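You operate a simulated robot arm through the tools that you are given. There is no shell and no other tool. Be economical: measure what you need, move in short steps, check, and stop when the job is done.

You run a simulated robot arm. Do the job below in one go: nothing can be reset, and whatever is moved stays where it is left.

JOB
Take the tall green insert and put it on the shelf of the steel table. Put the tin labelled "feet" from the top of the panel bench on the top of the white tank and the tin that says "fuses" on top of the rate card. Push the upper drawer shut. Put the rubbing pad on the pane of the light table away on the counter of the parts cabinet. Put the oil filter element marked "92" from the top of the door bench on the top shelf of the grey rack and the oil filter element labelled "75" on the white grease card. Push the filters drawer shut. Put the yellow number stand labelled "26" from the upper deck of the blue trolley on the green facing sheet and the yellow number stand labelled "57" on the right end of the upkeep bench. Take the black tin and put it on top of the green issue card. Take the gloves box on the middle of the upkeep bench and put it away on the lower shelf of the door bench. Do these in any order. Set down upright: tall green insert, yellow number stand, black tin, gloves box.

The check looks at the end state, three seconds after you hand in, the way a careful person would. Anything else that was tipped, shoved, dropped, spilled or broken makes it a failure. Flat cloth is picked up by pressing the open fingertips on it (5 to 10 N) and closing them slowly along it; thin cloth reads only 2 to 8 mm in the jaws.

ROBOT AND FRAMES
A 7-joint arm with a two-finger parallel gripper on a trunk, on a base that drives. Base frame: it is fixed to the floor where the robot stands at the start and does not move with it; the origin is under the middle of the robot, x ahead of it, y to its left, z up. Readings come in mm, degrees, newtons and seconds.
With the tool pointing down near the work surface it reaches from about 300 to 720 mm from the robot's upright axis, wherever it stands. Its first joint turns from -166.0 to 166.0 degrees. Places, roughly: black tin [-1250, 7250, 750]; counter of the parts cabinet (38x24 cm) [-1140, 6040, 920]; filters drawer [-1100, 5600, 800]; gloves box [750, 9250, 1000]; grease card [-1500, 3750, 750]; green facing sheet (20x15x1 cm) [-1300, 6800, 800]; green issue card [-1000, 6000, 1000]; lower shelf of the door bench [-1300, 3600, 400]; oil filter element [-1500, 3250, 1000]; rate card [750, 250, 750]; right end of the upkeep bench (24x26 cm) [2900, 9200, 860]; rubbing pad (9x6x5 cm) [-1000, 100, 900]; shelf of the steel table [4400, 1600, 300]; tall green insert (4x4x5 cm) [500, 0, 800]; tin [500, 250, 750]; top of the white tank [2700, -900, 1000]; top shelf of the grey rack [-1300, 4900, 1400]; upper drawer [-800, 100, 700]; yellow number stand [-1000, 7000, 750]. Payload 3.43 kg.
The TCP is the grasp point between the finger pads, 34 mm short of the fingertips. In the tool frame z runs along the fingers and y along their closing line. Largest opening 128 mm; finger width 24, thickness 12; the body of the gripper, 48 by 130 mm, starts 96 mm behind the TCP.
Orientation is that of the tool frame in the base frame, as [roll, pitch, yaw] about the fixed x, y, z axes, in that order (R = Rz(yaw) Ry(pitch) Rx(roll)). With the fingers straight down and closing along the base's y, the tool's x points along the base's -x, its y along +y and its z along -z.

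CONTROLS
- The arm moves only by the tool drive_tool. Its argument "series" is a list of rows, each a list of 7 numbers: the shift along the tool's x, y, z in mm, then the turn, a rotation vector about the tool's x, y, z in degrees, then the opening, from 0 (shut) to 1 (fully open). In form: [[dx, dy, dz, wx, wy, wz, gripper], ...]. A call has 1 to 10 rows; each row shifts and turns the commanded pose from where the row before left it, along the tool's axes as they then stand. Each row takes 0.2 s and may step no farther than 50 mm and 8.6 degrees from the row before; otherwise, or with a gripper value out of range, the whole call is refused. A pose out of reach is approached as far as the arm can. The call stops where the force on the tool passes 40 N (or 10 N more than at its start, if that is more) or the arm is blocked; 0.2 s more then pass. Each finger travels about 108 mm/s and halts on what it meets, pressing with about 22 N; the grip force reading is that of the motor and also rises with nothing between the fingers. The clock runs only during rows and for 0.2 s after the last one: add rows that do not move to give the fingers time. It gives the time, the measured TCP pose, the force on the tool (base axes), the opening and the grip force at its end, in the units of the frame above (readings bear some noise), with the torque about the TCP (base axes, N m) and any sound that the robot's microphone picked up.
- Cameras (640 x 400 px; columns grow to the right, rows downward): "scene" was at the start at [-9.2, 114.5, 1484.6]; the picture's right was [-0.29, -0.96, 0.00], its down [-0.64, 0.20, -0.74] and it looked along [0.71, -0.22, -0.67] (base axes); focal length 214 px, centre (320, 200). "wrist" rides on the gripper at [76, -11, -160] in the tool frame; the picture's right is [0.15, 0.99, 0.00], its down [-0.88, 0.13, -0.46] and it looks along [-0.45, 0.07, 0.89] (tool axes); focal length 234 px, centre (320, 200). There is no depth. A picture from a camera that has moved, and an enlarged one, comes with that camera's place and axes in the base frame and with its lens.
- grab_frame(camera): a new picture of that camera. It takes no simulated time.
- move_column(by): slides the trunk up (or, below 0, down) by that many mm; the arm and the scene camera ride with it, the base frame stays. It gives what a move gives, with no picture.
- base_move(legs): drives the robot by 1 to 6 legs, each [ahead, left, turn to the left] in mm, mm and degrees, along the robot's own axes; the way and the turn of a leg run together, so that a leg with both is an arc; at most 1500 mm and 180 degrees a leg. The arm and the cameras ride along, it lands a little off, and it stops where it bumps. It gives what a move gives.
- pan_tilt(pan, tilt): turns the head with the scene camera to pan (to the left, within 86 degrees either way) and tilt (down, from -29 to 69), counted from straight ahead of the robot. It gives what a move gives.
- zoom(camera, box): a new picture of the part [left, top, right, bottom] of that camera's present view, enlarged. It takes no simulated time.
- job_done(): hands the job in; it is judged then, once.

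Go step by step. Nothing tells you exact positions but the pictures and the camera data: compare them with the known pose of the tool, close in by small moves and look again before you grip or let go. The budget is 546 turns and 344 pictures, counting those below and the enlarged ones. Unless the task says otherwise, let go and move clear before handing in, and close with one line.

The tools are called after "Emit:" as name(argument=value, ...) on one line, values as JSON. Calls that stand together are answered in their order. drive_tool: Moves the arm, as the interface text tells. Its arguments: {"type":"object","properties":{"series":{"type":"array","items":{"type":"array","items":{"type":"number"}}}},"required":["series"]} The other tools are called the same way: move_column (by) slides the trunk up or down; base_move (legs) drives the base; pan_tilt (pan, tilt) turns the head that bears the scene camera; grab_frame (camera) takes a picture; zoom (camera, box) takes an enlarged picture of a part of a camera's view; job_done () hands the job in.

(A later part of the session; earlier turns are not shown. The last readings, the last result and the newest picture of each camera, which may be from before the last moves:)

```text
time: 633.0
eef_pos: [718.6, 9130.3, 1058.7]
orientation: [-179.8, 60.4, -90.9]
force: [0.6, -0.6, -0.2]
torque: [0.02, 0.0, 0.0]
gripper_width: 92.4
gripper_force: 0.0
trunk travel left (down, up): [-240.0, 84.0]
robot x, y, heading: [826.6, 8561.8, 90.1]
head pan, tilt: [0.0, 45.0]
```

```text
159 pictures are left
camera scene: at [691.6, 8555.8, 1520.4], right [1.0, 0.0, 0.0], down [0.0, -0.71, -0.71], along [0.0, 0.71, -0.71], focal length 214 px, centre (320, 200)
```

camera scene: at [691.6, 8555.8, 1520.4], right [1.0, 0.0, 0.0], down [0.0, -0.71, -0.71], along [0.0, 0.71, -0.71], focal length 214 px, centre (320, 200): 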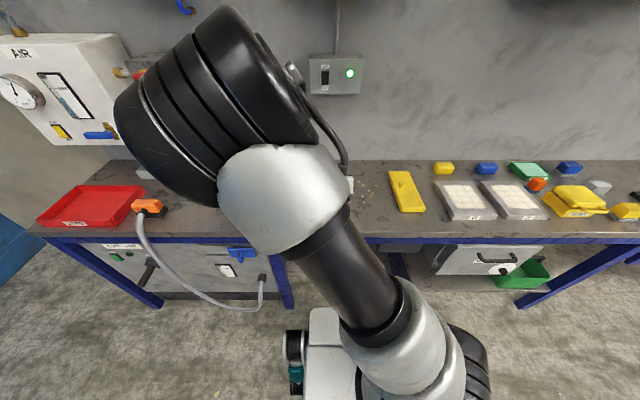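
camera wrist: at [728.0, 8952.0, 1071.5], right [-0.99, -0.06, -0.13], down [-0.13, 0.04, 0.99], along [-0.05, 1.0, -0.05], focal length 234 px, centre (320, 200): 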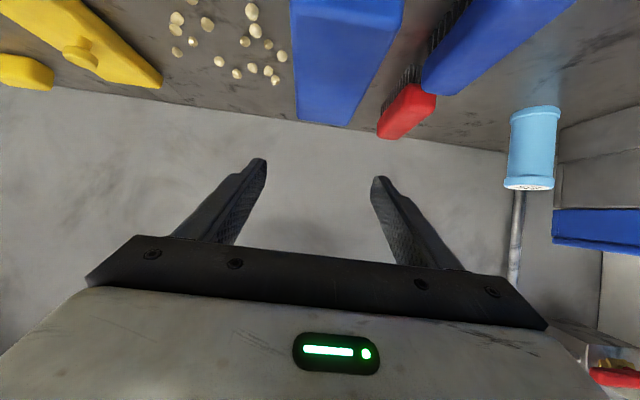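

Tilted. I lower to just above the box and verify the fingers straddle it.

Emit:
drive_tool(series=[[26, -1, 14.5, 0, 0, 0, 0.72], [26, -1, 14.5, 0, 0, 0, 0.72], [0, 0, 0, 0, 0, 0, 0.72]])

Emit:
grab_frame(camera="wrist")

```text
time: 633.8
eef_pos: [723.1, 9130.7, 997.6]
orientation: [-179.8, 60.3, -90.8]
force: [-0.1, -0.4, -0.7]
torque: [0.03, 0.0, 0.0]
gripper_width: 92.2
gripper_force: 0.0
trunk travel left (down, up): [-240.0, 84.0]
robot x, y, heading: [831.0, 8567.8, 90.1]
head pan, tilt: [0.0, 45.0]
```

```text
158 pictures are left
camera wrist: at [731.8, 8951.9, 1010.5], right [-0.99, -0.06, -0.13], down [-0.13, 0.04, 0.99], along [-0.05, 1.0, -0.05], focal length 234 px, centre (320, 200)
```

wrist: 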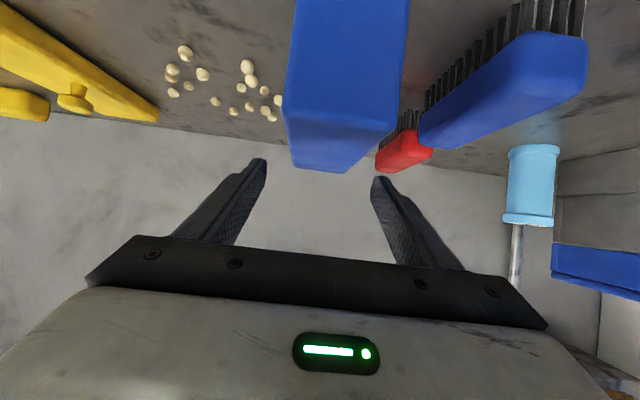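

Box centre is at x≈720, spanning y≈9099–9217. I lower 82 mm and go 15 mm forward so the pads straddle it, then check.

Emit:
drive_tool(series=[[21, 1, 18, 0, 0, 0, 0.72], [21, 1, 18, 0, 0, 0, 0.72], [22, 1, 18, 0, 0, 0, 0.72], [0, 0, 0, 0, 0, 0, 0.72]])

Emit:
grab_frame(camera="wrist")

```text
time: 634.8
eef_pos: [719.5, 9146.2, 916.3]
orientation: [-179.9, 60.3, -90.9]
force: [0.6, 0.1, -0.5]
torque: [-0.02, -0.02, -0.01]
gripper_width: 92.3
gripper_force: 0.0
trunk travel left (down, up): [-240.0, 84.0]
robot x, y, heading: [829.6, 8564.7, 90.4]
head pan, tilt: [0.0, 45.0]
```

```text
157 pictures are left
camera wrist: at [727.8, 8967.3, 930.3], right [-0.99, -0.06, -0.13], down [-0.13, 0.04, 0.99], along [-0.05, 1.0, -0.05], focal length 234 px, centre (320, 200)
```

wrist: 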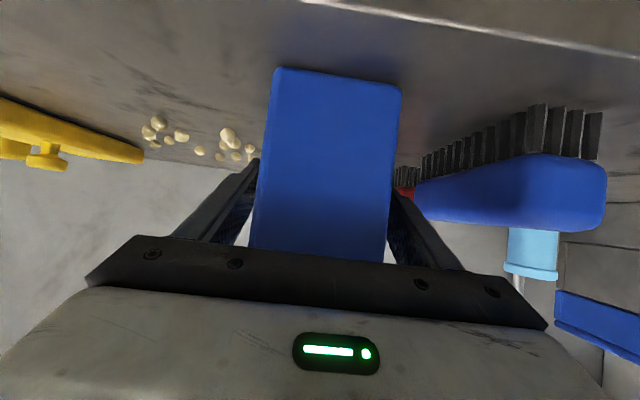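

The box is between the pads. I close and lift a little.

Emit:
drive_tool(series=[[0, 0, 0, 0, 0, 0, 0.55], [0, 0, 0, 0, 0, 0, 0.4], [0, 0, 0, 0, 0, 0, 0.3], [0, 0, 0, 0, 0, 0, 0.3], [0, 0, 0, 0, 0, 0, 0.3], [-26, 0, -15, 0, 0, 0, 0.3], [-26, 0, -15, 0, 0, 0, 0.3], [-35, 0, -20, 0, 0, 0, 0.3], [0, 0, 0, 0, 0, 0, 0.3]])

Emit:
grab_frame(camera="wrist")

Emit:
grab_frame(camera="scene")

```text
time: 636.8
eef_pos: [719.3, 9143.9, 1018.1]
orientation: [-179.8, 60.3, -90.8]
force: [0.4, -0.2, -3.0]
torque: [-0.04, 0.03, 0.02]
gripper_width: 67.7
gripper_force: 21.5
trunk travel left (down, up): [-240.0, 84.0]
robot x, y, heading: [831.7, 8567.1, 90.0]
head pan, tilt: [0.0, 45.0]
```

```text
156 pictures are left
camera wrist: at [727.5, 8966.4, 1031.5], right [-0.99, -0.06, -0.13], down [-0.13, 0.04, 0.99], along [-0.05, 1.0, -0.05], focal length 234 px, centre (320, 200)
```

wrist: 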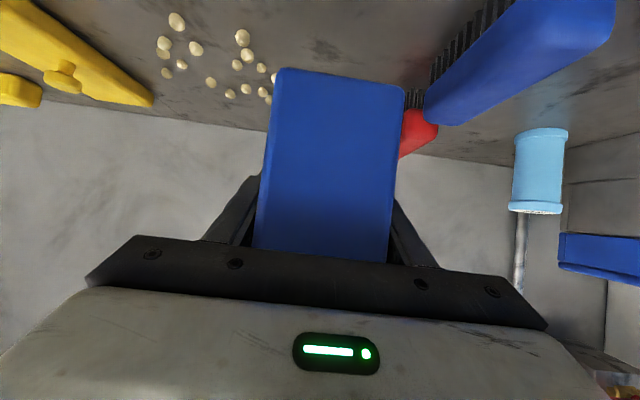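

```text
155 pictures are left
camera scene: at [691.7, 8555.9, 1520.4], right [1.0, 0.0, 0.0], down [0.0, -0.71, -0.71], along [0.0, 0.71, -0.71], focal length 214 px, centre (320, 200)
```

scene: 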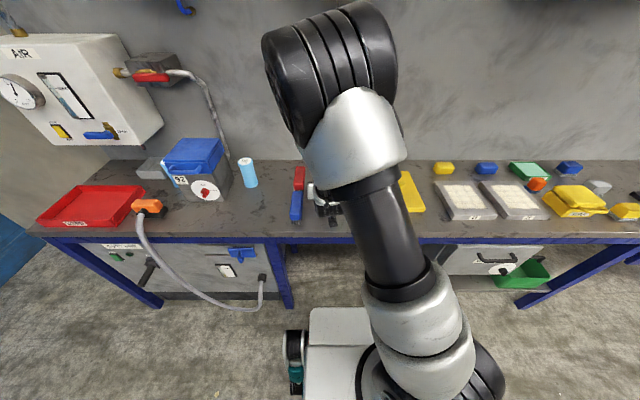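

The box is held level. I back off, turn to face −x, and drive to the door bench.

Emit:
base_move(legs=[[-500, 0, 0], [0, 0, 90], [700, 0, 0], [0, 1500, 0], [0, 1500, 0]])

Emit:
base_move(legs=[[0, 1300, 0]])

Emit:
pan_tilt(pan=0, tilt=35)

Emit:
grab_frame(camera="scene")

```text
time: 675.6
eef_pos: [-300.3, 4898.2, 1018.2]
orientation: [-179.8, 60.4, 1.8]
force: [0.1, -0.5, -2.9]
torque: [-0.02, -0.09, -0.01]
gripper_width: 67.9
gripper_force: 22.3
trunk travel left (down, up): [-240.0, 84.0]
robot x, y, heading: [272.1, 5037.2, -177.4]
head pan, tilt: [0.0, 45.0]
```

```text
time: 688.0
eef_pos: [-230.4, 3632.8, 1017.0]
orientation: [-179.7, 60.3, 2.5]
force: [0.1, 1.0, -2.5]
torque: [-0.01, -0.09, -0.01]
gripper_width: 67.9
gripper_force: 22.0
trunk travel left (down, up): [-240.0, 84.0]
robot x, y, heading: [342.4, 3777.4, -176.7]
head pan, tilt: [0.0, 45.0]
```

```text
time: 688.7
eef_pos: [-229.4, 3633.6, 1016.7]
orientation: [-179.9, 60.3, 2.5]
force: [-0.2, -0.7, -2.8]
torque: [-0.01, -0.09, -0.02]
gripper_width: 68.0
gripper_force: 22.1
trunk travel left (down, up): [-240.0, 84.0]
robot x, y, heading: [337.4, 3774.7, -176.6]
head pan, tilt: [0.0, 35.0]
```

```text
154 pictures are left
camera scene: at [352.1, 3638.3, 1535.2], right [-0.06, 1.0, 0.0], down [0.57, 0.03, -0.82], along [-0.82, -0.05, -0.57], focal length 214 px, centre (320, 200)
```

scene: 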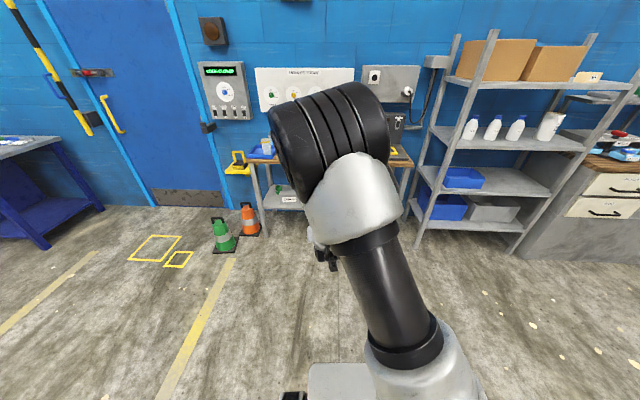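

The elbow hides the door bench. I correct heading, drive closer and use both cameras.

Emit:
base_move(legs=[[0, 0, -3.4], [500, 0, 0]])

Emit:
move_column(by=-240)

Emit:
pan_tilt(pan=0, tilt=30)

Emit:
grab_frame(camera="scene")

Emit:
grab_frame(camera="wrist")

```text
time: 692.1
eef_pos: [-745.7, 3654.3, 1017.5]
orientation: [-179.9, 60.3, -0.1]
force: [-0.5, -0.4, -2.9]
torque: [0.0, -0.09, 0.02]
gripper_width: 67.8
gripper_force: 22.4
trunk travel left (down, up): [-240.0, 84.0]
robot x, y, heading: [-167.9, 3774.4, -179.0]
head pan, tilt: [0.0, 35.0]
```

```text
time: 694.6
eef_pos: [-747.3, 3655.2, 778.6]
orientation: [-179.8, 60.3, 0.1]
force: [-0.3, -0.3, -3.3]
torque: [0.02, -0.02, -0.02]
gripper_width: 67.7
gripper_force: 21.6
trunk travel left (down, up): [0.0, 324.0]
robot x, y, heading: [-170.9, 3779.3, -179.1]
head pan, tilt: [0.0, 35.0]
```

```text
time: 695.3
eef_pos: [-748.3, 3655.4, 777.0]
orientation: [-179.7, 60.3, 0.0]
force: [-0.2, 0.2, -2.9]
torque: [0.0, -0.1, -0.01]
gripper_width: 67.8
gripper_force: 22.1
trunk travel left (down, up): [0.0, 324.0]
robot x, y, heading: [-170.0, 3773.3, -179.2]
head pan, tilt: [0.0, 30.0]
```

```text
153 pictures are left
camera scene: at [-167.9, 3633.6, 1303.0], right [-0.02, 1.0, 0.0], down [0.5, 0.01, -0.87], along [-0.87, -0.01, -0.5], focal length 214 px, centre (320, 200)
```

scene: 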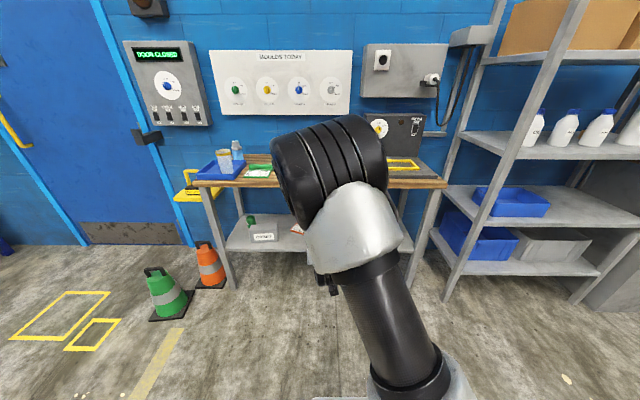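

```text
152 pictures are left
camera wrist: at [-570.9, 3663.8, 791.1], right [0.07, -0.99, -0.13], down [-0.04, -0.13, 0.99], along [-1.0, -0.06, -0.05], focal length 234 px, centre (320, 200)
```

wrist: 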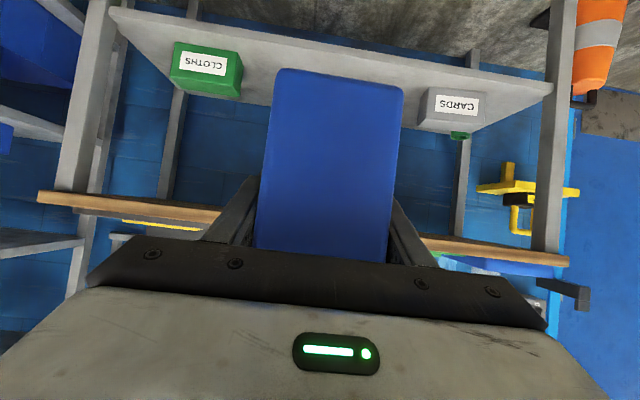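

The wrist view shows the shelf with CLOTHS and CARDS boxes and free space between. I lower the arm toward shelf height.

Emit:
drive_tool(series=[[37, 0, 21, 0, 0, 0, 0.3], [37, 0, 21, 0, 0, 0, 0.3], [37, 0, 21, 0, 0, 0, 0.3], [37, 0, 21, 0, 0, 0, 0.3], [37, 0, 21, 0, 0, 0, 0.3], [0, 0, 0, 0, 0, 0, 0.3]])

Emit:
grab_frame(camera="scene")

Emit:
grab_frame(camera="wrist")

```text
time: 696.7
eef_pos: [-749.0, 3655.0, 562.6]
orientation: [-179.9, 60.3, 0.0]
force: [-0.6, 0.1, -2.2]
torque: [0.01, -0.09, -0.03]
gripper_width: 67.8
gripper_force: 21.5
trunk travel left (down, up): [0.0, 324.0]
robot x, y, heading: [-170.4, 3771.6, -179.2]
head pan, tilt: [0.0, 30.0]
```

```text
151 pictures are left
camera scene: at [-167.9, 3633.6, 1303.0], right [-0.02, 1.0, 0.0], down [0.5, 0.01, -0.87], along [-0.87, -0.01, -0.5], focal length 214 px, centre (320, 200)
```

scene: 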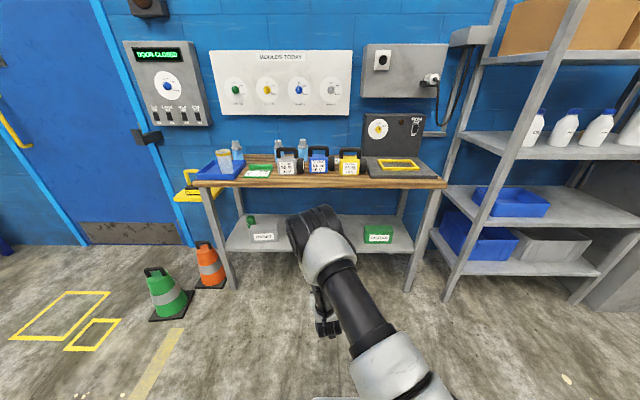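

```text
150 pictures are left
camera wrist: at [-571.1, 3664.3, 575.8], right [0.07, -0.99, -0.13], down [-0.04, -0.13, 0.99], along [-1.0, -0.06, -0.05], focal length 234 px, centre (320, 200)
```

wrist: 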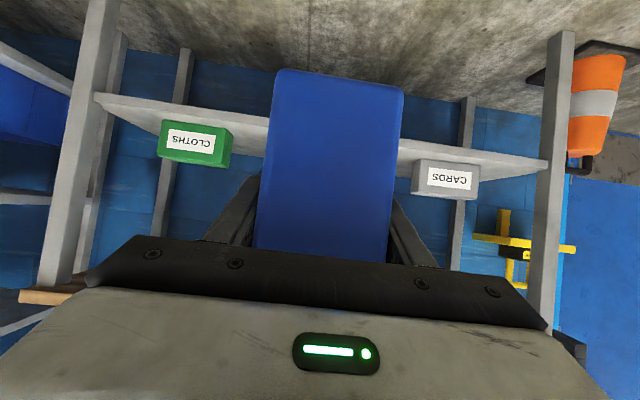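

Emit:
zoom(camera="scene", box=[190, 130, 460, 300])

Emit:
zoom(camera="scene", box=[190, 120, 440, 200])

```text
2.35 times, centred on (325, 215) of scene
camera zoom: at [-167.9, 3633.6, 1303.0], right [-0.02, 1.0, 0.0], down [0.5, 0.01, -0.87], along [-0.87, -0.01, -0.5], focal length 505 px, centre (308, 165)
```

zoom: 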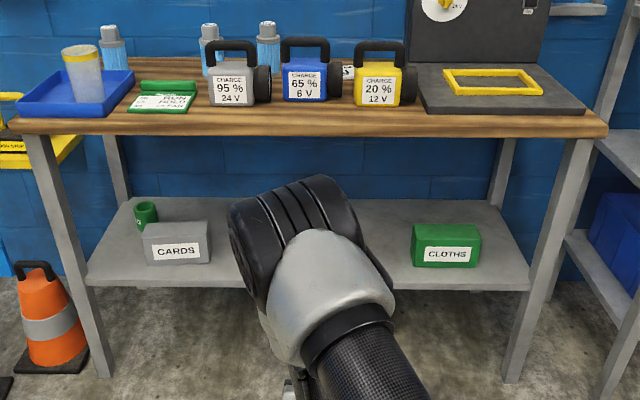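

```text
2.56 times, centred on (315, 160) of scene
camera zoom: at [-167.9, 3633.6, 1303.0], right [-0.02, 1.0, 0.0], down [0.5, 0.01, -0.87], along [-0.87, -0.01, -0.5], focal length 549 px, centre (333, 302)
```

zoom: 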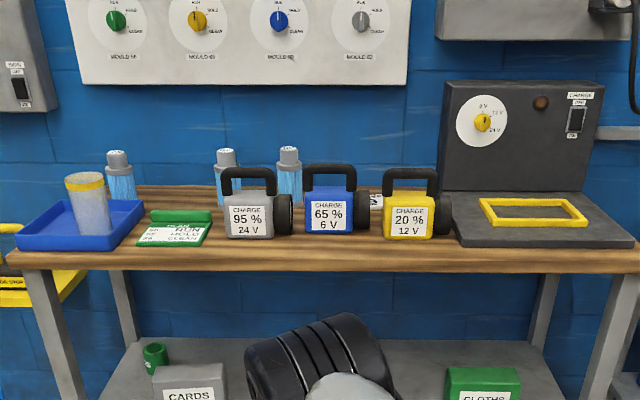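

Shelf estimated at z≈358 with front edge x≈−1168; the middle is free. I extend the arm forward and lower in free space to see where the elbow goes.

Emit:
drive_tool(series=[[13, 0, 39, 0, 0, 0, 0.3], [13, 0, 39, 0, 0, 0, 0.3], [13, 0, 39, 0, 0, 0, 0.3], [13, 0, 39, 0, 0, 0, 0.3], [0, 0, 0, 0, 0, 0, 0.3]])

Emit:
grab_frame(camera="scene")

Emit:
grab_frame(camera="wrist")

```text
time: 697.9
eef_pos: [-857.5, 3656.6, 442.9]
orientation: [-179.9, 60.1, 0.0]
force: [-0.5, 0.2, -3.5]
torque: [0.02, -0.11, 0.01]
gripper_width: 68.0
gripper_force: 22.0
trunk travel left (down, up): [0.0, 324.0]
robot x, y, heading: [-172.6, 3773.3, -179.1]
head pan, tilt: [0.0, 30.0]
```

```text
147 pictures are left
camera scene: at [-167.9, 3633.6, 1303.0], right [-0.02, 1.0, 0.0], down [0.5, 0.01, -0.87], along [-0.87, -0.01, -0.5], focal length 214 px, centre (320, 200)
```

scene: 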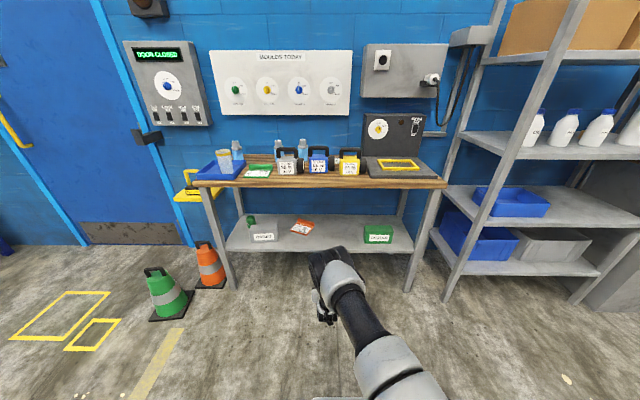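

```text
146 pictures are left
camera wrist: at [-680.9, 3665.0, 456.9], right [0.07, -0.99, -0.13], down [-0.04, -0.13, 0.99], along [-1.0, -0.06, -0.05], focal length 234 px, centre (320, 200)
```

wrist: 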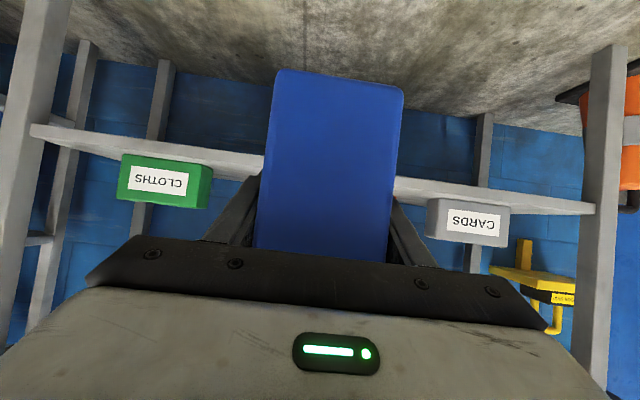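

Emit:
zoom(camera="scene", box=[210, 190, 430, 330])

```text
2.86 times, centred on (320, 260) of scene
camera zoom: at [-167.9, 3633.6, 1303.0], right [-0.02, 1.0, 0.0], down [0.5, 0.01, -0.87], along [-0.87, -0.01, -0.5], focal length 613 px, centre (320, 29)
```

zoom: 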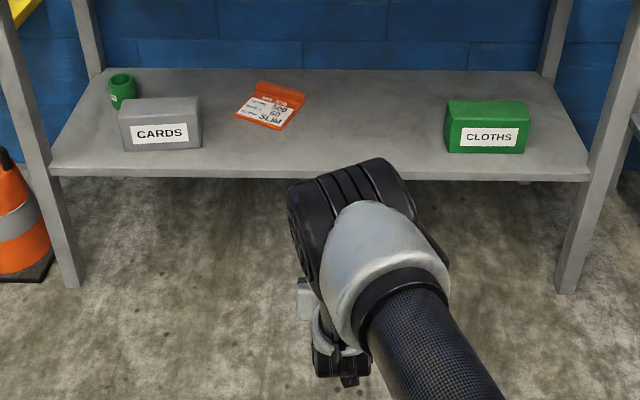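

Free stretch between the orange card and CLOTHS, centred at y≈3745. I raise 20 mm and shift the base right, then check before going in.

Emit:
drive_tool(series=[[-17.4, 0, -10, 0, 0, 0, 0.3], [0, 0, 0, 0, 0, 0, 0.3]])

Emit:
base_move(legs=[[0, -95, -0.8], [200, 0, 0]])

Emit:
grab_frame(camera="wrist")

Emit:
zoom(camera="scene", box=[190, 120, 450, 330])

```text
time: 698.5
eef_pos: [-857.8, 3656.3, 461.5]
orientation: [-179.7, 60.3, 0.0]
force: [-0.4, 0.1, -2.8]
torque: [0.02, -0.06, 0.0]
gripper_width: 67.9
gripper_force: 22.5
trunk travel left (down, up): [0.0, 324.0]
robot x, y, heading: [-170.7, 3776.3, -178.9]
head pan, tilt: [0.0, 30.0]
```

```text
time: 701.3
eef_pos: [-1056.4, 3761.1, 462.5]
orientation: [-179.7, 60.2, -1.0]
force: [-0.5, 0.5, -4.2]
torque: [0.02, -0.06, -0.01]
gripper_width: 68.0
gripper_force: 22.1
trunk travel left (down, up): [0.0, 324.0]
robot x, y, heading: [-371.1, 3868.9, 179.8]
head pan, tilt: [0.0, 30.0]
```

```text
144 pictures are left
camera wrist: at [-880.1, 3768.0, 476.1], right [0.05, -0.99, -0.13], down [-0.04, -0.13, 0.99], along [-1.0, -0.05, -0.05], focal length 234 px, centre (320, 200)
```

wrist: 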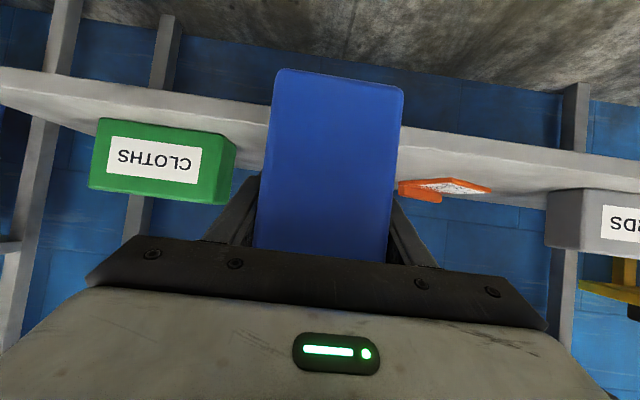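

```text
1.90 times, centred on (320, 225) of scene
camera zoom: at [-368.3, 3727.4, 1303.0], right [0.0, 1.0, 0.0], down [0.5, 0.0, -0.87], along [-0.87, 0.0, -0.5], focal length 408 px, centre (320, 152)
```

zoom: 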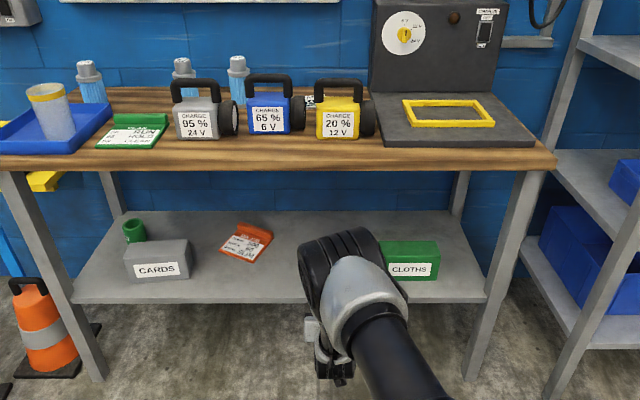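

Elbow and box have room; I shift 35 mm left and drive in 185 mm.

Emit:
base_move(legs=[[0, 35, 0], [185, 0, 0]])

Emit:
grab_frame(camera="wrist")

Emit:
zoom(camera="scene", box=[190, 120, 450, 330])

```text
time: 703.4
eef_pos: [-1237.6, 3726.2, 461.6]
orientation: [-179.8, 60.2, -0.9]
force: [-0.2, 0.2, -3.4]
torque: [-0.02, -0.05, -0.01]
gripper_width: 67.8
gripper_force: 22.3
trunk travel left (down, up): [0.0, 324.0]
robot x, y, heading: [-548.7, 3834.8, 180.0]
head pan, tilt: [0.0, 30.0]
```

```text
142 pictures are left
camera wrist: at [-1060.7, 3732.3, 476.0], right [0.05, -0.99, -0.13], down [-0.04, -0.13, 0.99], along [-1.0, -0.05, -0.05], focal length 234 px, centre (320, 200)
```

wrist: 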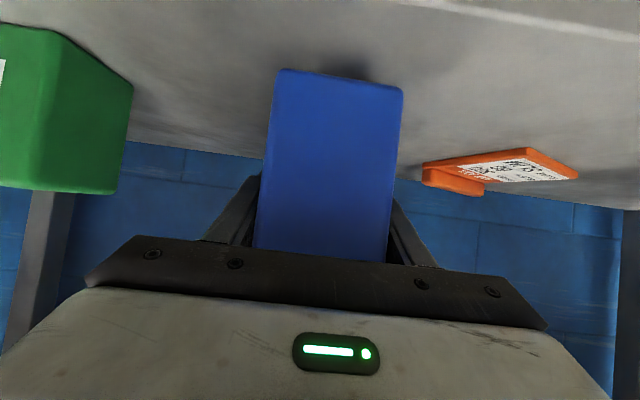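

```text
1.90 times, centred on (320, 225) of scene
camera zoom: at [-549.1, 3691.9, 1303.0], right [0.0, 1.0, 0.0], down [0.5, 0.0, -0.87], along [-0.87, 0.0, -0.5], focal length 408 px, centre (320, 152)
```

zoom: 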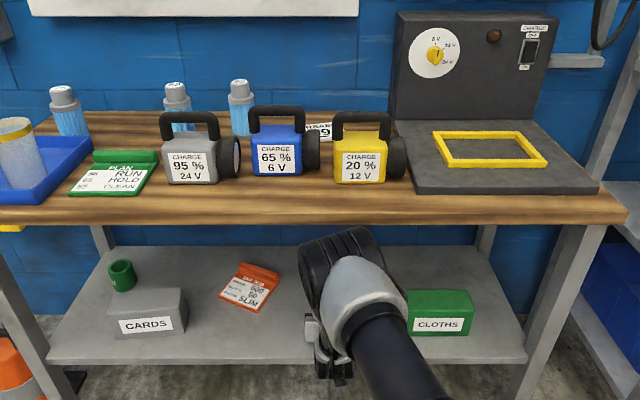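

Over the shelf. I lower towards contact (expected TCP≈430).

Emit:
drive_tool(series=[[10.4, 0, 6, 0, 0, 0, 0.3], [8.7, 0, 5, 0, 0, 0, 0.3], [0, 0, 0, 0, 0, 0, 0.3]])

Emit:
drive_tool(series=[[2.6, 0, 1.5, 0, 0, 0, 0.3], [0, 0, 0, 0, 0, 0, 0.3]])

Emit:
drive_tool(series=[[2.6, 0, 1.5, 0, 0, 0, 0.3], [0, 0, 0, 0, 0, 0, 0.3]])

Emit:
grab_frame(camera="wrist")

```text
time: 704.2
eef_pos: [-1239.0, 3727.1, 442.8]
orientation: [179.9, 60.4, -1.2]
force: [1.8, -0.5, 9.0]
torque: [-0.37, -0.12, 0.04]
gripper_width: 68.0
gripper_force: 22.0
trunk travel left (down, up): [0.0, 324.0]
robot x, y, heading: [-549.5, 3830.5, 180.0]
head pan, tilt: [0.0, 30.0]
```

```text
time: 704.8
eef_pos: [-1238.8, 3727.0, 439.8]
orientation: [-179.9, 60.6, -1.0]
force: [2.8, 1.1, 20.9]
torque: [-0.09, -0.25, -0.07]
gripper_width: 67.9
gripper_force: 21.9
trunk travel left (down, up): [0.0, 324.0]
robot x, y, heading: [-549.2, 3833.9, 179.8]
head pan, tilt: [0.0, 30.0]
```

```text
time: 705.4
eef_pos: [-1238.3, 3727.5, 436.9]
orientation: [-179.9, 60.5, -1.1]
force: [-3.3, -0.3, 20.9]
torque: [0.03, -0.37, -0.4]
gripper_width: 67.8
gripper_force: 22.0
trunk travel left (down, up): [0.0, 324.0]
robot x, y, heading: [-549.3, 3830.4, 179.9]
head pan, tilt: [0.0, 30.0]
```

```text
140 pictures are left
camera wrist: at [-1061.9, 3732.8, 449.5], right [0.05, -0.99, -0.13], down [-0.04, -0.13, 0.99], along [-1.0, -0.05, -0.05], focal length 234 px, centre (320, 200)
```

wrist: 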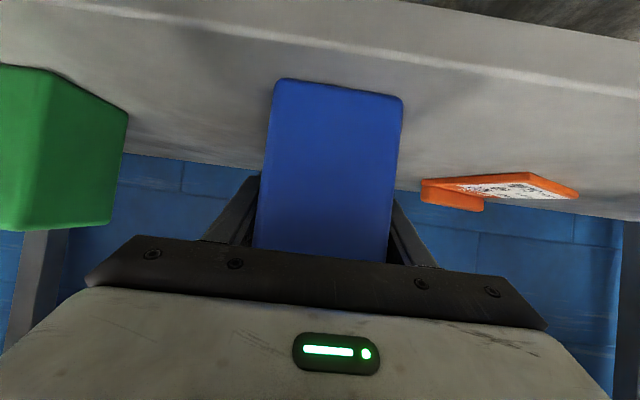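

Contact made. I ease up, open and withdraw straight back.

Emit:
drive_tool(series=[[-3.5, 0, -2, 0, 0, 0, 0.4], [0, 0, 0, 0, 0, 0, 0.6], [0, 0, 0, 0, 0, 0, 0.68], [0, 0, 0, 0, 0, 0, 0.68], [18, 0, -32, 0, 0, 0, 0.68], [18, 0, -32, 0, 0, 0, 0.68], [18, 0, -32, 0, 0, 0, 0.68], [0, 0, 0, 0, 0, 0, 0.68]])

Emit:
grab_frame(camera="wrist")

```text
time: 707.2
eef_pos: [-1129.3, 3724.6, 439.9]
orientation: [-179.8, 60.3, -0.9]
force: [-0.2, -1.5, -0.5]
torque: [0.0, -0.02, 0.03]
gripper_width: 87.1
gripper_force: 0.1
trunk travel left (down, up): [0.0, 324.0]
robot x, y, heading: [-547.2, 3831.7, 179.9]
head pan, tilt: [0.0, 30.0]
```

```text
139 pictures are left
camera wrist: at [-952.4, 3731.0, 452.3], right [0.05, -0.99, -0.13], down [-0.04, -0.13, 0.99], along [-1.0, -0.05, -0.05], focal length 234 px, centre (320, 200)
```

wrist: 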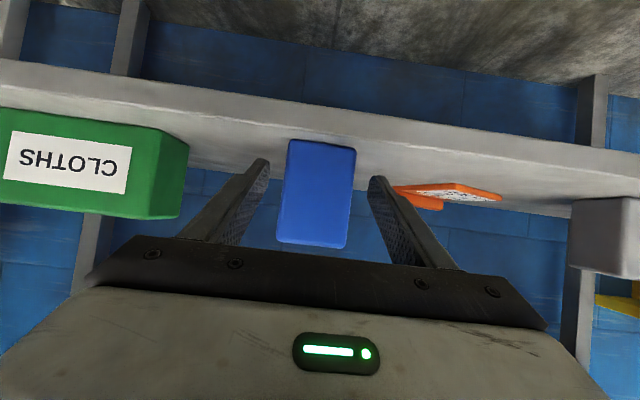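

The gloves box stands on the shelf. I back out, raise and straighten, then turn to the filter elements on the top.

Emit:
base_move(legs=[[-330, 0, 0]])

Emit:
move_column(by=300)

Emit:
drive_tool(series=[[-40, 0, -23, 0, 0, 0, 0.68], [-40, 0, -23, 0, 0, 0, 0.68], [-40, 0, -23, 0, 0, 0, 0.68], [-40, 0, -23, 0, 0, 0, 0.68], [-40, 0, -23, 0, 0, 0, 0.68], [-40, 0, -23, 0, 0, 0, 0.68], [-40, 0, -23, 0, 0, 0, 0.68], [0, 0, 0, 0, 8, 0, 1], [0, 0, 0, 0, 8, 0, 1], [0, 0, 0, 0, 8, 0, 1]])

Emit:
drive_tool(series=[[0, 0, 0, 0, 8, 0, 1], [0, 0, 0, 0, 8, 0, 1], [0, 0, 0, 0, 8, 0, 1], [0, 0, 0, 0, 8, 0, 1], [0, 0, 0, 0, 4, 0, 1], [0, 0, 0, 0, 0, 0, 1]])

Emit:
pan_tilt(pan=0, tilt=40)

Emit:
grab_frame(camera="scene")

```text
time: 709.4
eef_pos: [-797.5, 3727.7, 438.9]
orientation: [-179.7, 60.2, -1.4]
force: [0.0, -0.3, 0.3]
torque: [0.0, -0.01, 0.03]
gripper_width: 87.0
gripper_force: 0.1
trunk travel left (down, up): [0.0, 324.0]
robot x, y, heading: [-220.7, 3831.6, 179.7]
head pan, tilt: [0.0, 30.0]
```

```text
time: 712.4
eef_pos: [-798.6, 3727.4, 739.1]
orientation: [-179.7, 60.2, -1.4]
force: [0.5, 0.0, -0.5]
torque: [0.03, 0.02, 0.0]
gripper_width: 87.1
gripper_force: 0.0
trunk travel left (down, up): [-300.0, 24.0]
robot x, y, heading: [-218.1, 3835.0, 179.6]
head pan, tilt: [0.0, 30.0]
```

```text
time: 714.6
eef_pos: [-799.4, 3727.2, 1063.6]
orientation: [-179.8, 36.2, -1.4]
force: [0.4, 0.1, 0.2]
torque: [-0.01, 0.03, -0.02]
gripper_width: 128.1
gripper_force: 0.0
trunk travel left (down, up): [-300.0, 24.0]
robot x, y, heading: [-218.6, 3833.8, 179.7]
head pan, tilt: [0.0, 30.0]
```

```text
time: 716.0
eef_pos: [-797.6, 3727.8, 1063.2]
orientation: [-179.8, 0.2, -1.5]
force: [0.2, 1.2, -0.3]
torque: [0.0, 0.0, 0.01]
gripper_width: 128.1
gripper_force: 0.1
trunk travel left (down, up): [-300.0, 24.0]
robot x, y, heading: [-214.4, 3828.8, 179.8]
head pan, tilt: [0.0, 30.0]
```

```text
time: 716.7
eef_pos: [-797.6, 3726.7, 1063.4]
orientation: [-179.8, 0.2, -1.5]
force: [0.6, -0.4, 0.5]
torque: [0.0, 0.01, 0.0]
gripper_width: 128.0
gripper_force: 0.1
trunk travel left (down, up): [-300.0, 24.0]
robot x, y, heading: [-218.5, 3832.7, 179.7]
head pan, tilt: [0.0, 40.0]
```

```text
138 pictures are left
camera scene: at [-213.1, 3690.5, 1587.7], right [0.01, 1.0, 0.0], down [0.64, 0.0, -0.77], along [-0.77, 0.01, -0.64], focal length 214 px, centre (320, 200)
```

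scene: 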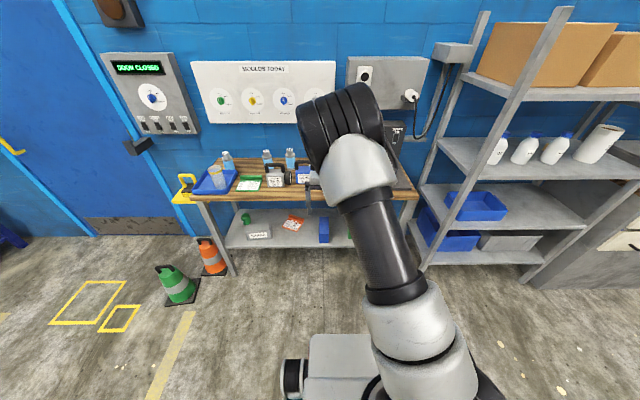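

Emit:
zoom(camera="scene", box=[190, 130, 330, 220])

```text
4.44 times, centred on (260, 175) of scene
camera zoom: at [-213.1, 3690.5, 1587.7], right [0.01, 1.0, 0.0], down [0.64, 0.0, -0.77], along [-0.77, 0.01, -0.64], focal length 953 px, centre (587, 311)
```

zoom: 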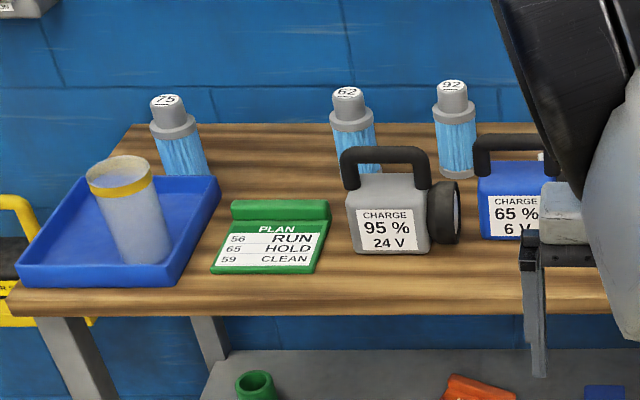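

Filters 75 (left), 62, 92 stand at the back of the bench (x≈−1450). I go to 75 first: drive to about (−500, 3240), and view.

Emit:
base_move(legs=[[0, 600, 0.3], [280, 0, 0]])

Emit:
grab_frame(camera="scene")

Emit:
grab_frame(camera="wrist")

```text
time: 724.3
eef_pos: [-1072.3, 3139.2, 1062.5]
orientation: [-179.9, 0.3, -0.6]
force: [-0.3, -0.3, 0.8]
torque: [0.02, -0.05, -0.04]
gripper_width: 127.9
gripper_force: 0.0
trunk travel left (down, up): [-300.0, 24.0]
robot x, y, heading: [-493.4, 3252.0, -179.6]
head pan, tilt: [0.0, 40.0]
```

```text
136 pictures are left
camera scene: at [-487.5, 3112.6, 1587.7], right [-0.01, 1.0, 0.0], down [0.64, 0.01, -0.77], along [-0.77, -0.01, -0.64], focal length 214 px, centre (320, 200)
```

scene: 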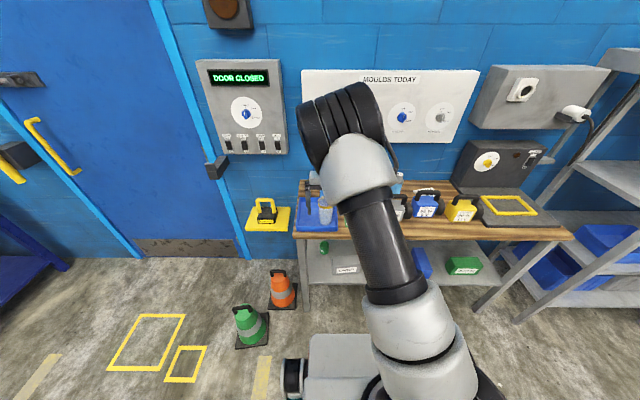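

```text
135 pictures are left
camera wrist: at [-995.9, 3148.2, 1222.1], right [0.14, -0.99, 0.0], down [-0.88, -0.12, 0.46], along [-0.46, -0.06, -0.89], focal length 234 px, centre (320, 200)
```

wrist: 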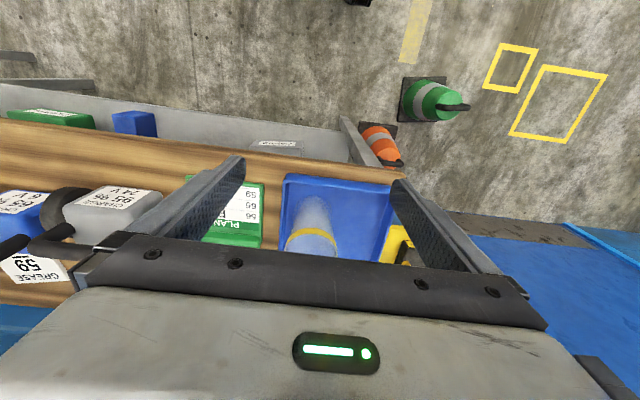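

I tilt the tool 30° and drive 190 mm forward to bring filter 75 into the wrist view.

Emit:
drive_tool(series=[[0, 0, 0, 0, -8, 0, 1], [0, 0, 0, 0, -8, 0, 1], [0, 0, 0, 0, -8, 0, 1], [0, 0, 0, 0, -6, 0, 1], [0, 0, 0, 0, 0, 0, 1]])

Emit:
base_move(legs=[[190, 0, -0.3]])

Emit:
grab_frame(camera="wrist")

Emit:
grab_frame(camera="scene")

```text
time: 725.5
eef_pos: [-1074.1, 3140.4, 1063.6]
orientation: [-179.9, 30.3, -0.6]
force: [0.5, -0.1, 0.0]
torque: [-0.05, 0.05, -0.02]
gripper_width: 127.9
gripper_force: 0.1
trunk travel left (down, up): [-300.0, 24.0]
robot x, y, heading: [-492.7, 3251.9, -179.6]
head pan, tilt: [0.0, 40.0]
```

```text
time: 727.0
eef_pos: [-1261.4, 3139.9, 1062.5]
orientation: [-179.9, 30.2, -0.8]
force: [0.7, -0.6, -0.2]
torque: [-0.02, 0.02, -0.03]
gripper_width: 128.0
gripper_force: 0.1
trunk travel left (down, up): [-300.0, 24.0]
robot x, y, heading: [-684.8, 3253.5, -179.7]
head pan, tilt: [0.0, 40.0]
```

```text
134 pictures are left
camera wrist: at [-1114.7, 3148.5, 1162.4], right [0.11, -0.99, -0.08], down [-0.53, -0.12, 0.84], along [-0.84, -0.05, -0.54], focal length 234 px, centre (320, 200)
```

wrist: 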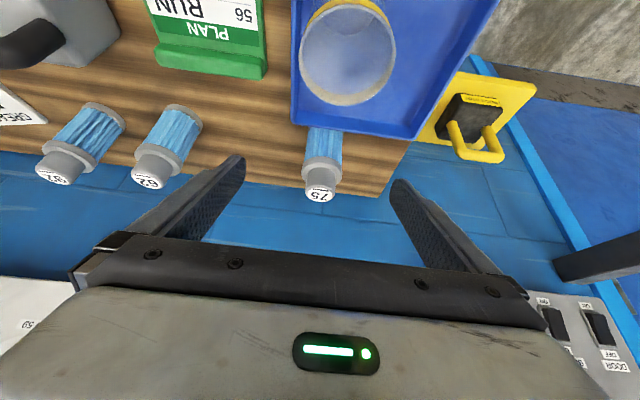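

```text
133 pictures are left
camera scene: at [-675.8, 3111.3, 1587.7], right [0.0, 1.0, 0.0], down [0.64, 0.0, -0.77], along [-0.77, 0.0, -0.64], focal length 214 px, centre (320, 200)
```

scene: 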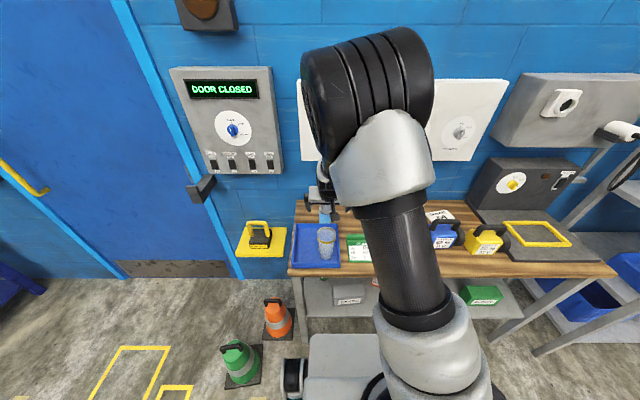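

Filter 75 is clearly seen: centre ≈(−1436, 3132), top z≈933. I drive 30 mm further and advance the tool above it.

Emit:
base_move(legs=[[30, 0, 0]])

Emit:
drive_tool(series=[[-31, 2, 18, 0, 0, 0, 1], [-31, 2, 18, 0, 0, 0, 1], [-31, 2, 18, 0, 0, 0, 1], [-31, 2, 18, 0, 0, 0, 1], [0, 0, 0, 0, 0, 0, 1]])

Emit:
grab_frame(camera="wrist")

```text
time: 727.9
eef_pos: [-1290.6, 3140.7, 1062.3]
orientation: [-179.9, 30.2, -0.8]
force: [0.1, -0.8, -0.9]
torque: [0.04, -0.02, -0.01]
gripper_width: 128.3
gripper_force: 0.0
trunk travel left (down, up): [-300.0, 24.0]
robot x, y, heading: [-711.7, 3245.5, -179.8]
head pan, tilt: [0.0, 40.0]
```

```text
time: 729.1
eef_pos: [-1433.3, 3133.9, 1062.2]
orientation: [-180.0, 30.2, -0.8]
force: [-0.3, 0.7, 0.2]
torque: [0.03, -0.01, 0.01]
gripper_width: 128.2
gripper_force: 0.1
trunk travel left (down, up): [-300.0, 24.0]
robot x, y, heading: [-713.1, 3254.5, -179.8]
head pan, tilt: [0.0, 40.0]
```

```text
132 pictures are left
camera wrist: at [-1286.9, 3142.4, 1162.6], right [0.11, -0.99, -0.08], down [-0.53, -0.12, 0.84], along [-0.84, -0.05, -0.54], focal length 234 px, centre (320, 200)
```

wrist: 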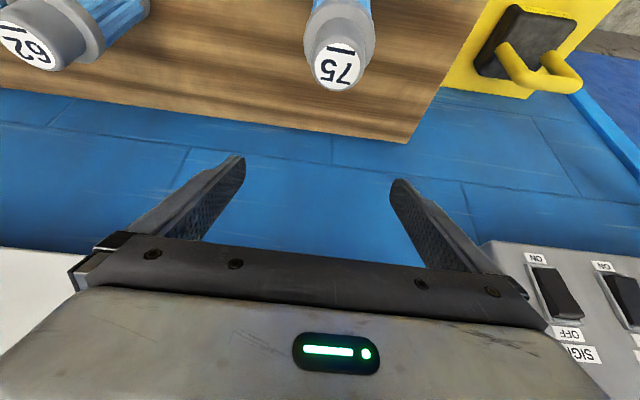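

Triangulating with the same camera: filter 75 is at (−1390, 3132), top z≈966 (bench ≈846). I move back 43 mm, lower partly and check.

Emit:
drive_tool(series=[[37, 1, -21.6, 0, 0, 0, 1], [20, 0, 34.5, 0, 0, 0, 1], [20, 0, 34.5, 0, 0, 0, 1], [0, 0, 0, 0, 0, 0, 1]])

Emit:
grab_frame(camera="wrist")

```text
time: 730.1
eef_pos: [-1390.4, 3132.8, 981.7]
orientation: [-179.9, 30.3, -0.8]
force: [-0.2, -1.4, 0.3]
torque: [0.05, -0.02, 0.02]
gripper_width: 128.0
gripper_force: 0.1
trunk travel left (down, up): [-300.0, 24.0]
robot x, y, heading: [-713.8, 3250.0, -179.8]
head pan, tilt: [0.0, 40.0]
```

```text
131 pictures are left
camera wrist: at [-1245.4, 3140.6, 1081.8], right [0.11, -0.99, -0.08], down [-0.53, -0.12, 0.84], along [-0.84, -0.05, -0.54], focal length 234 px, centre (320, 200)
```

wrist: 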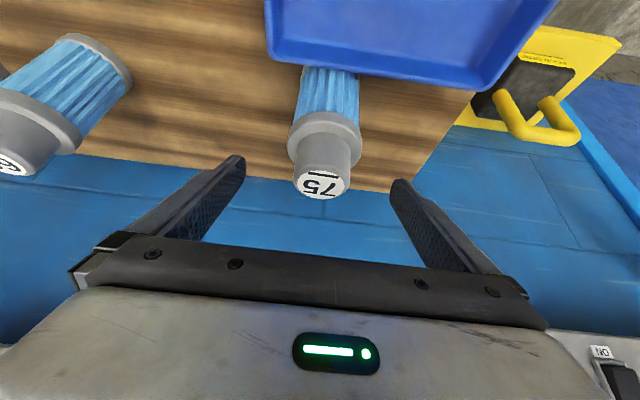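

Aligned. I descend to z≈902 and check again.

Emit:
drive_tool(series=[[21, 0, 34, 0, 0, 0, 1], [21, 0, 34, 0, 0, 0, 1], [0, 0, 0, 0, 0, 0, 1]])

Emit:
grab_frame(camera="wrist")

```text
time: 730.9
eef_pos: [-1390.7, 3136.3, 902.3]
orientation: [-179.9, 30.2, -0.8]
force: [0.8, -0.8, 0.5]
torque: [-0.01, 0.0, 0.02]
gripper_width: 127.9
gripper_force: 0.0
trunk travel left (down, up): [-300.0, 24.0]
robot x, y, heading: [-714.0, 3252.1, -179.8]
head pan, tilt: [0.0, 40.0]
```

```text
130 pictures are left
camera wrist: at [-1244.5, 3143.4, 1002.4], right [0.11, -0.99, -0.07], down [-0.53, -0.12, 0.84], along [-0.84, -0.05, -0.54], focal length 234 px, centre (320, 200)
```

wrist: 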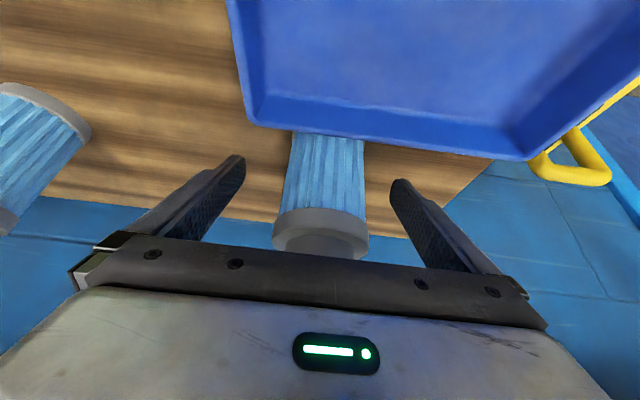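

The pads face the filter body. I close.

Emit:
drive_tool(series=[[0, 0, 0, 0, 0, 0, 0.7], [0, 0, 0, 0, 0, 0, 0.45], [0, 0, 0, 0, 0, 0, 0.25], [0, 0, 0, 0, 0, 0, 0.2], [0, 0, 0, 0, 0, 0, 0.2], [0, 0, 0, 0, 0, 0, 0.2]])

Emit:
grab_frame(camera="wrist")

```text
time: 732.3
eef_pos: [-1390.8, 3136.0, 903.8]
orientation: [-179.9, 30.4, -0.8]
force: [0.3, -1.5, 0.2]
torque: [-0.19, 0.04, -0.04]
gripper_width: 59.3
gripper_force: 21.7
trunk travel left (down, up): [-300.0, 24.0]
robot x, y, heading: [-709.0, 3257.0, -180.1]
head pan, tilt: [0.0, 40.0]
```

```text
129 pictures are left
camera wrist: at [-1244.3, 3143.3, 1002.8], right [0.11, -0.99, -0.08], down [-0.53, -0.12, 0.84], along [-0.84, -0.05, -0.54], focal length 234 px, centre (320, 200)
```

wrist: 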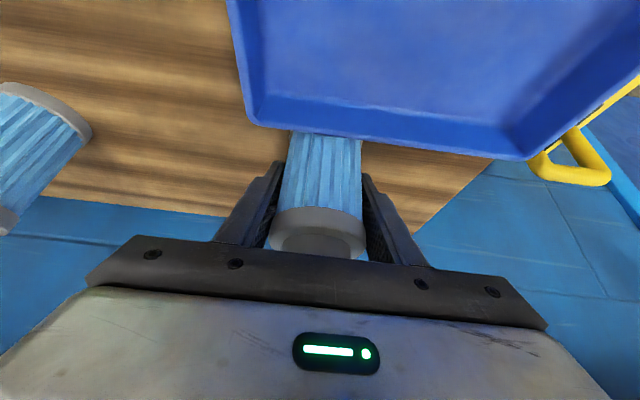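

Held (59.3 mm). I lift clear of the lamps and shift the base right toward the grease card, then look.

Emit:
drive_tool(series=[[-19, 0, -33, 0, 0, 0, 0.2], [-19, 0, -33, 0, 0, 0, 0.2], [-19, 0, -33, 0, 0, 0, 0.2], [-19, 0, -33, 0, 0, 0, 0.2], [-19, 0, -33, 0, 0, 0, 0.2], [0, 0, 0, 0, 0, 0, 0.2]])

Emit:
base_move(legs=[[-60, 0, 0], [0, -560, 0]])

Emit:
grab_frame(camera="wrist")

Emit:
grab_frame(camera="scene")

```text
time: 733.7
eef_pos: [-1391.8, 3131.8, 1092.2]
orientation: [-179.9, 30.1, -0.8]
force: [0.3, 1.1, -2.7]
torque: [0.01, 0.02, 0.01]
gripper_width: 59.3
gripper_force: 22.0
trunk travel left (down, up): [-300.0, 24.0]
robot x, y, heading: [-711.2, 3251.4, -179.8]
head pan, tilt: [0.0, 40.0]
```

```text
time: 740.1
eef_pos: [-1337.6, 3692.2, 1091.4]
orientation: [-179.9, 30.2, -0.4]
force: [0.2, 0.1, -2.2]
torque: [-0.01, -0.01, 0.03]
gripper_width: 59.0
gripper_force: 21.9
trunk travel left (down, up): [-300.0, 24.0]
robot x, y, heading: [-657.3, 3815.4, -179.6]
head pan, tilt: [0.0, 40.0]
```

```text
128 pictures are left
camera wrist: at [-1190.3, 3700.3, 1191.1], right [0.12, -0.99, -0.08], down [-0.53, -0.13, 0.84], along [-0.84, -0.06, -0.54], focal length 234 px, centre (320, 200)
```

wrist: 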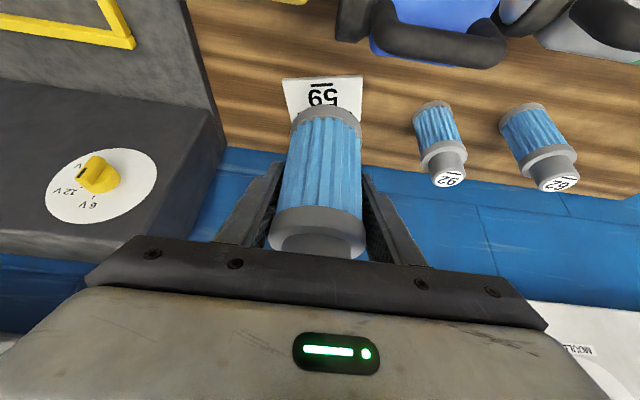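

```text
127 pictures are left
camera scene: at [-650.9, 3676.3, 1587.7], right [-0.01, 1.0, 0.0], down [0.64, 0.01, -0.77], along [-0.77, -0.01, -0.64], focal length 214 px, centre (320, 200)
```

scene: 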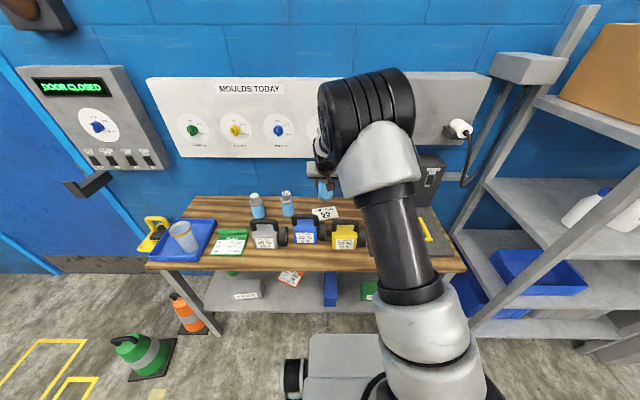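

Emit:
zoom(camera="scene", box=[230, 150, 390, 260])

```text
3.64 times, centred on (310, 205) of scene
camera zoom: at [-650.9, 3676.3, 1587.7], right [-0.01, 1.0, 0.0], down [0.64, 0.01, -0.77], along [-0.77, -0.01, -0.64], focal length 780 px, centre (356, 182)
```

zoom: 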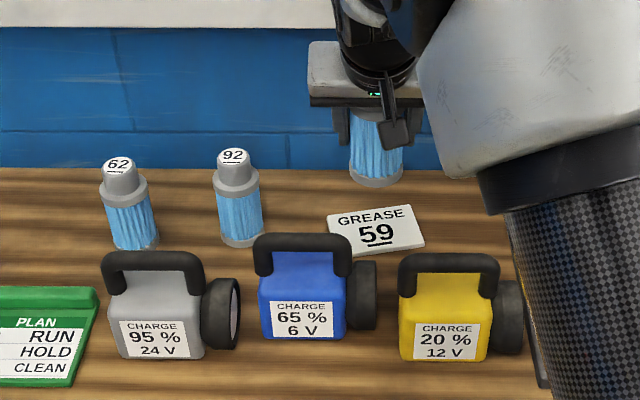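

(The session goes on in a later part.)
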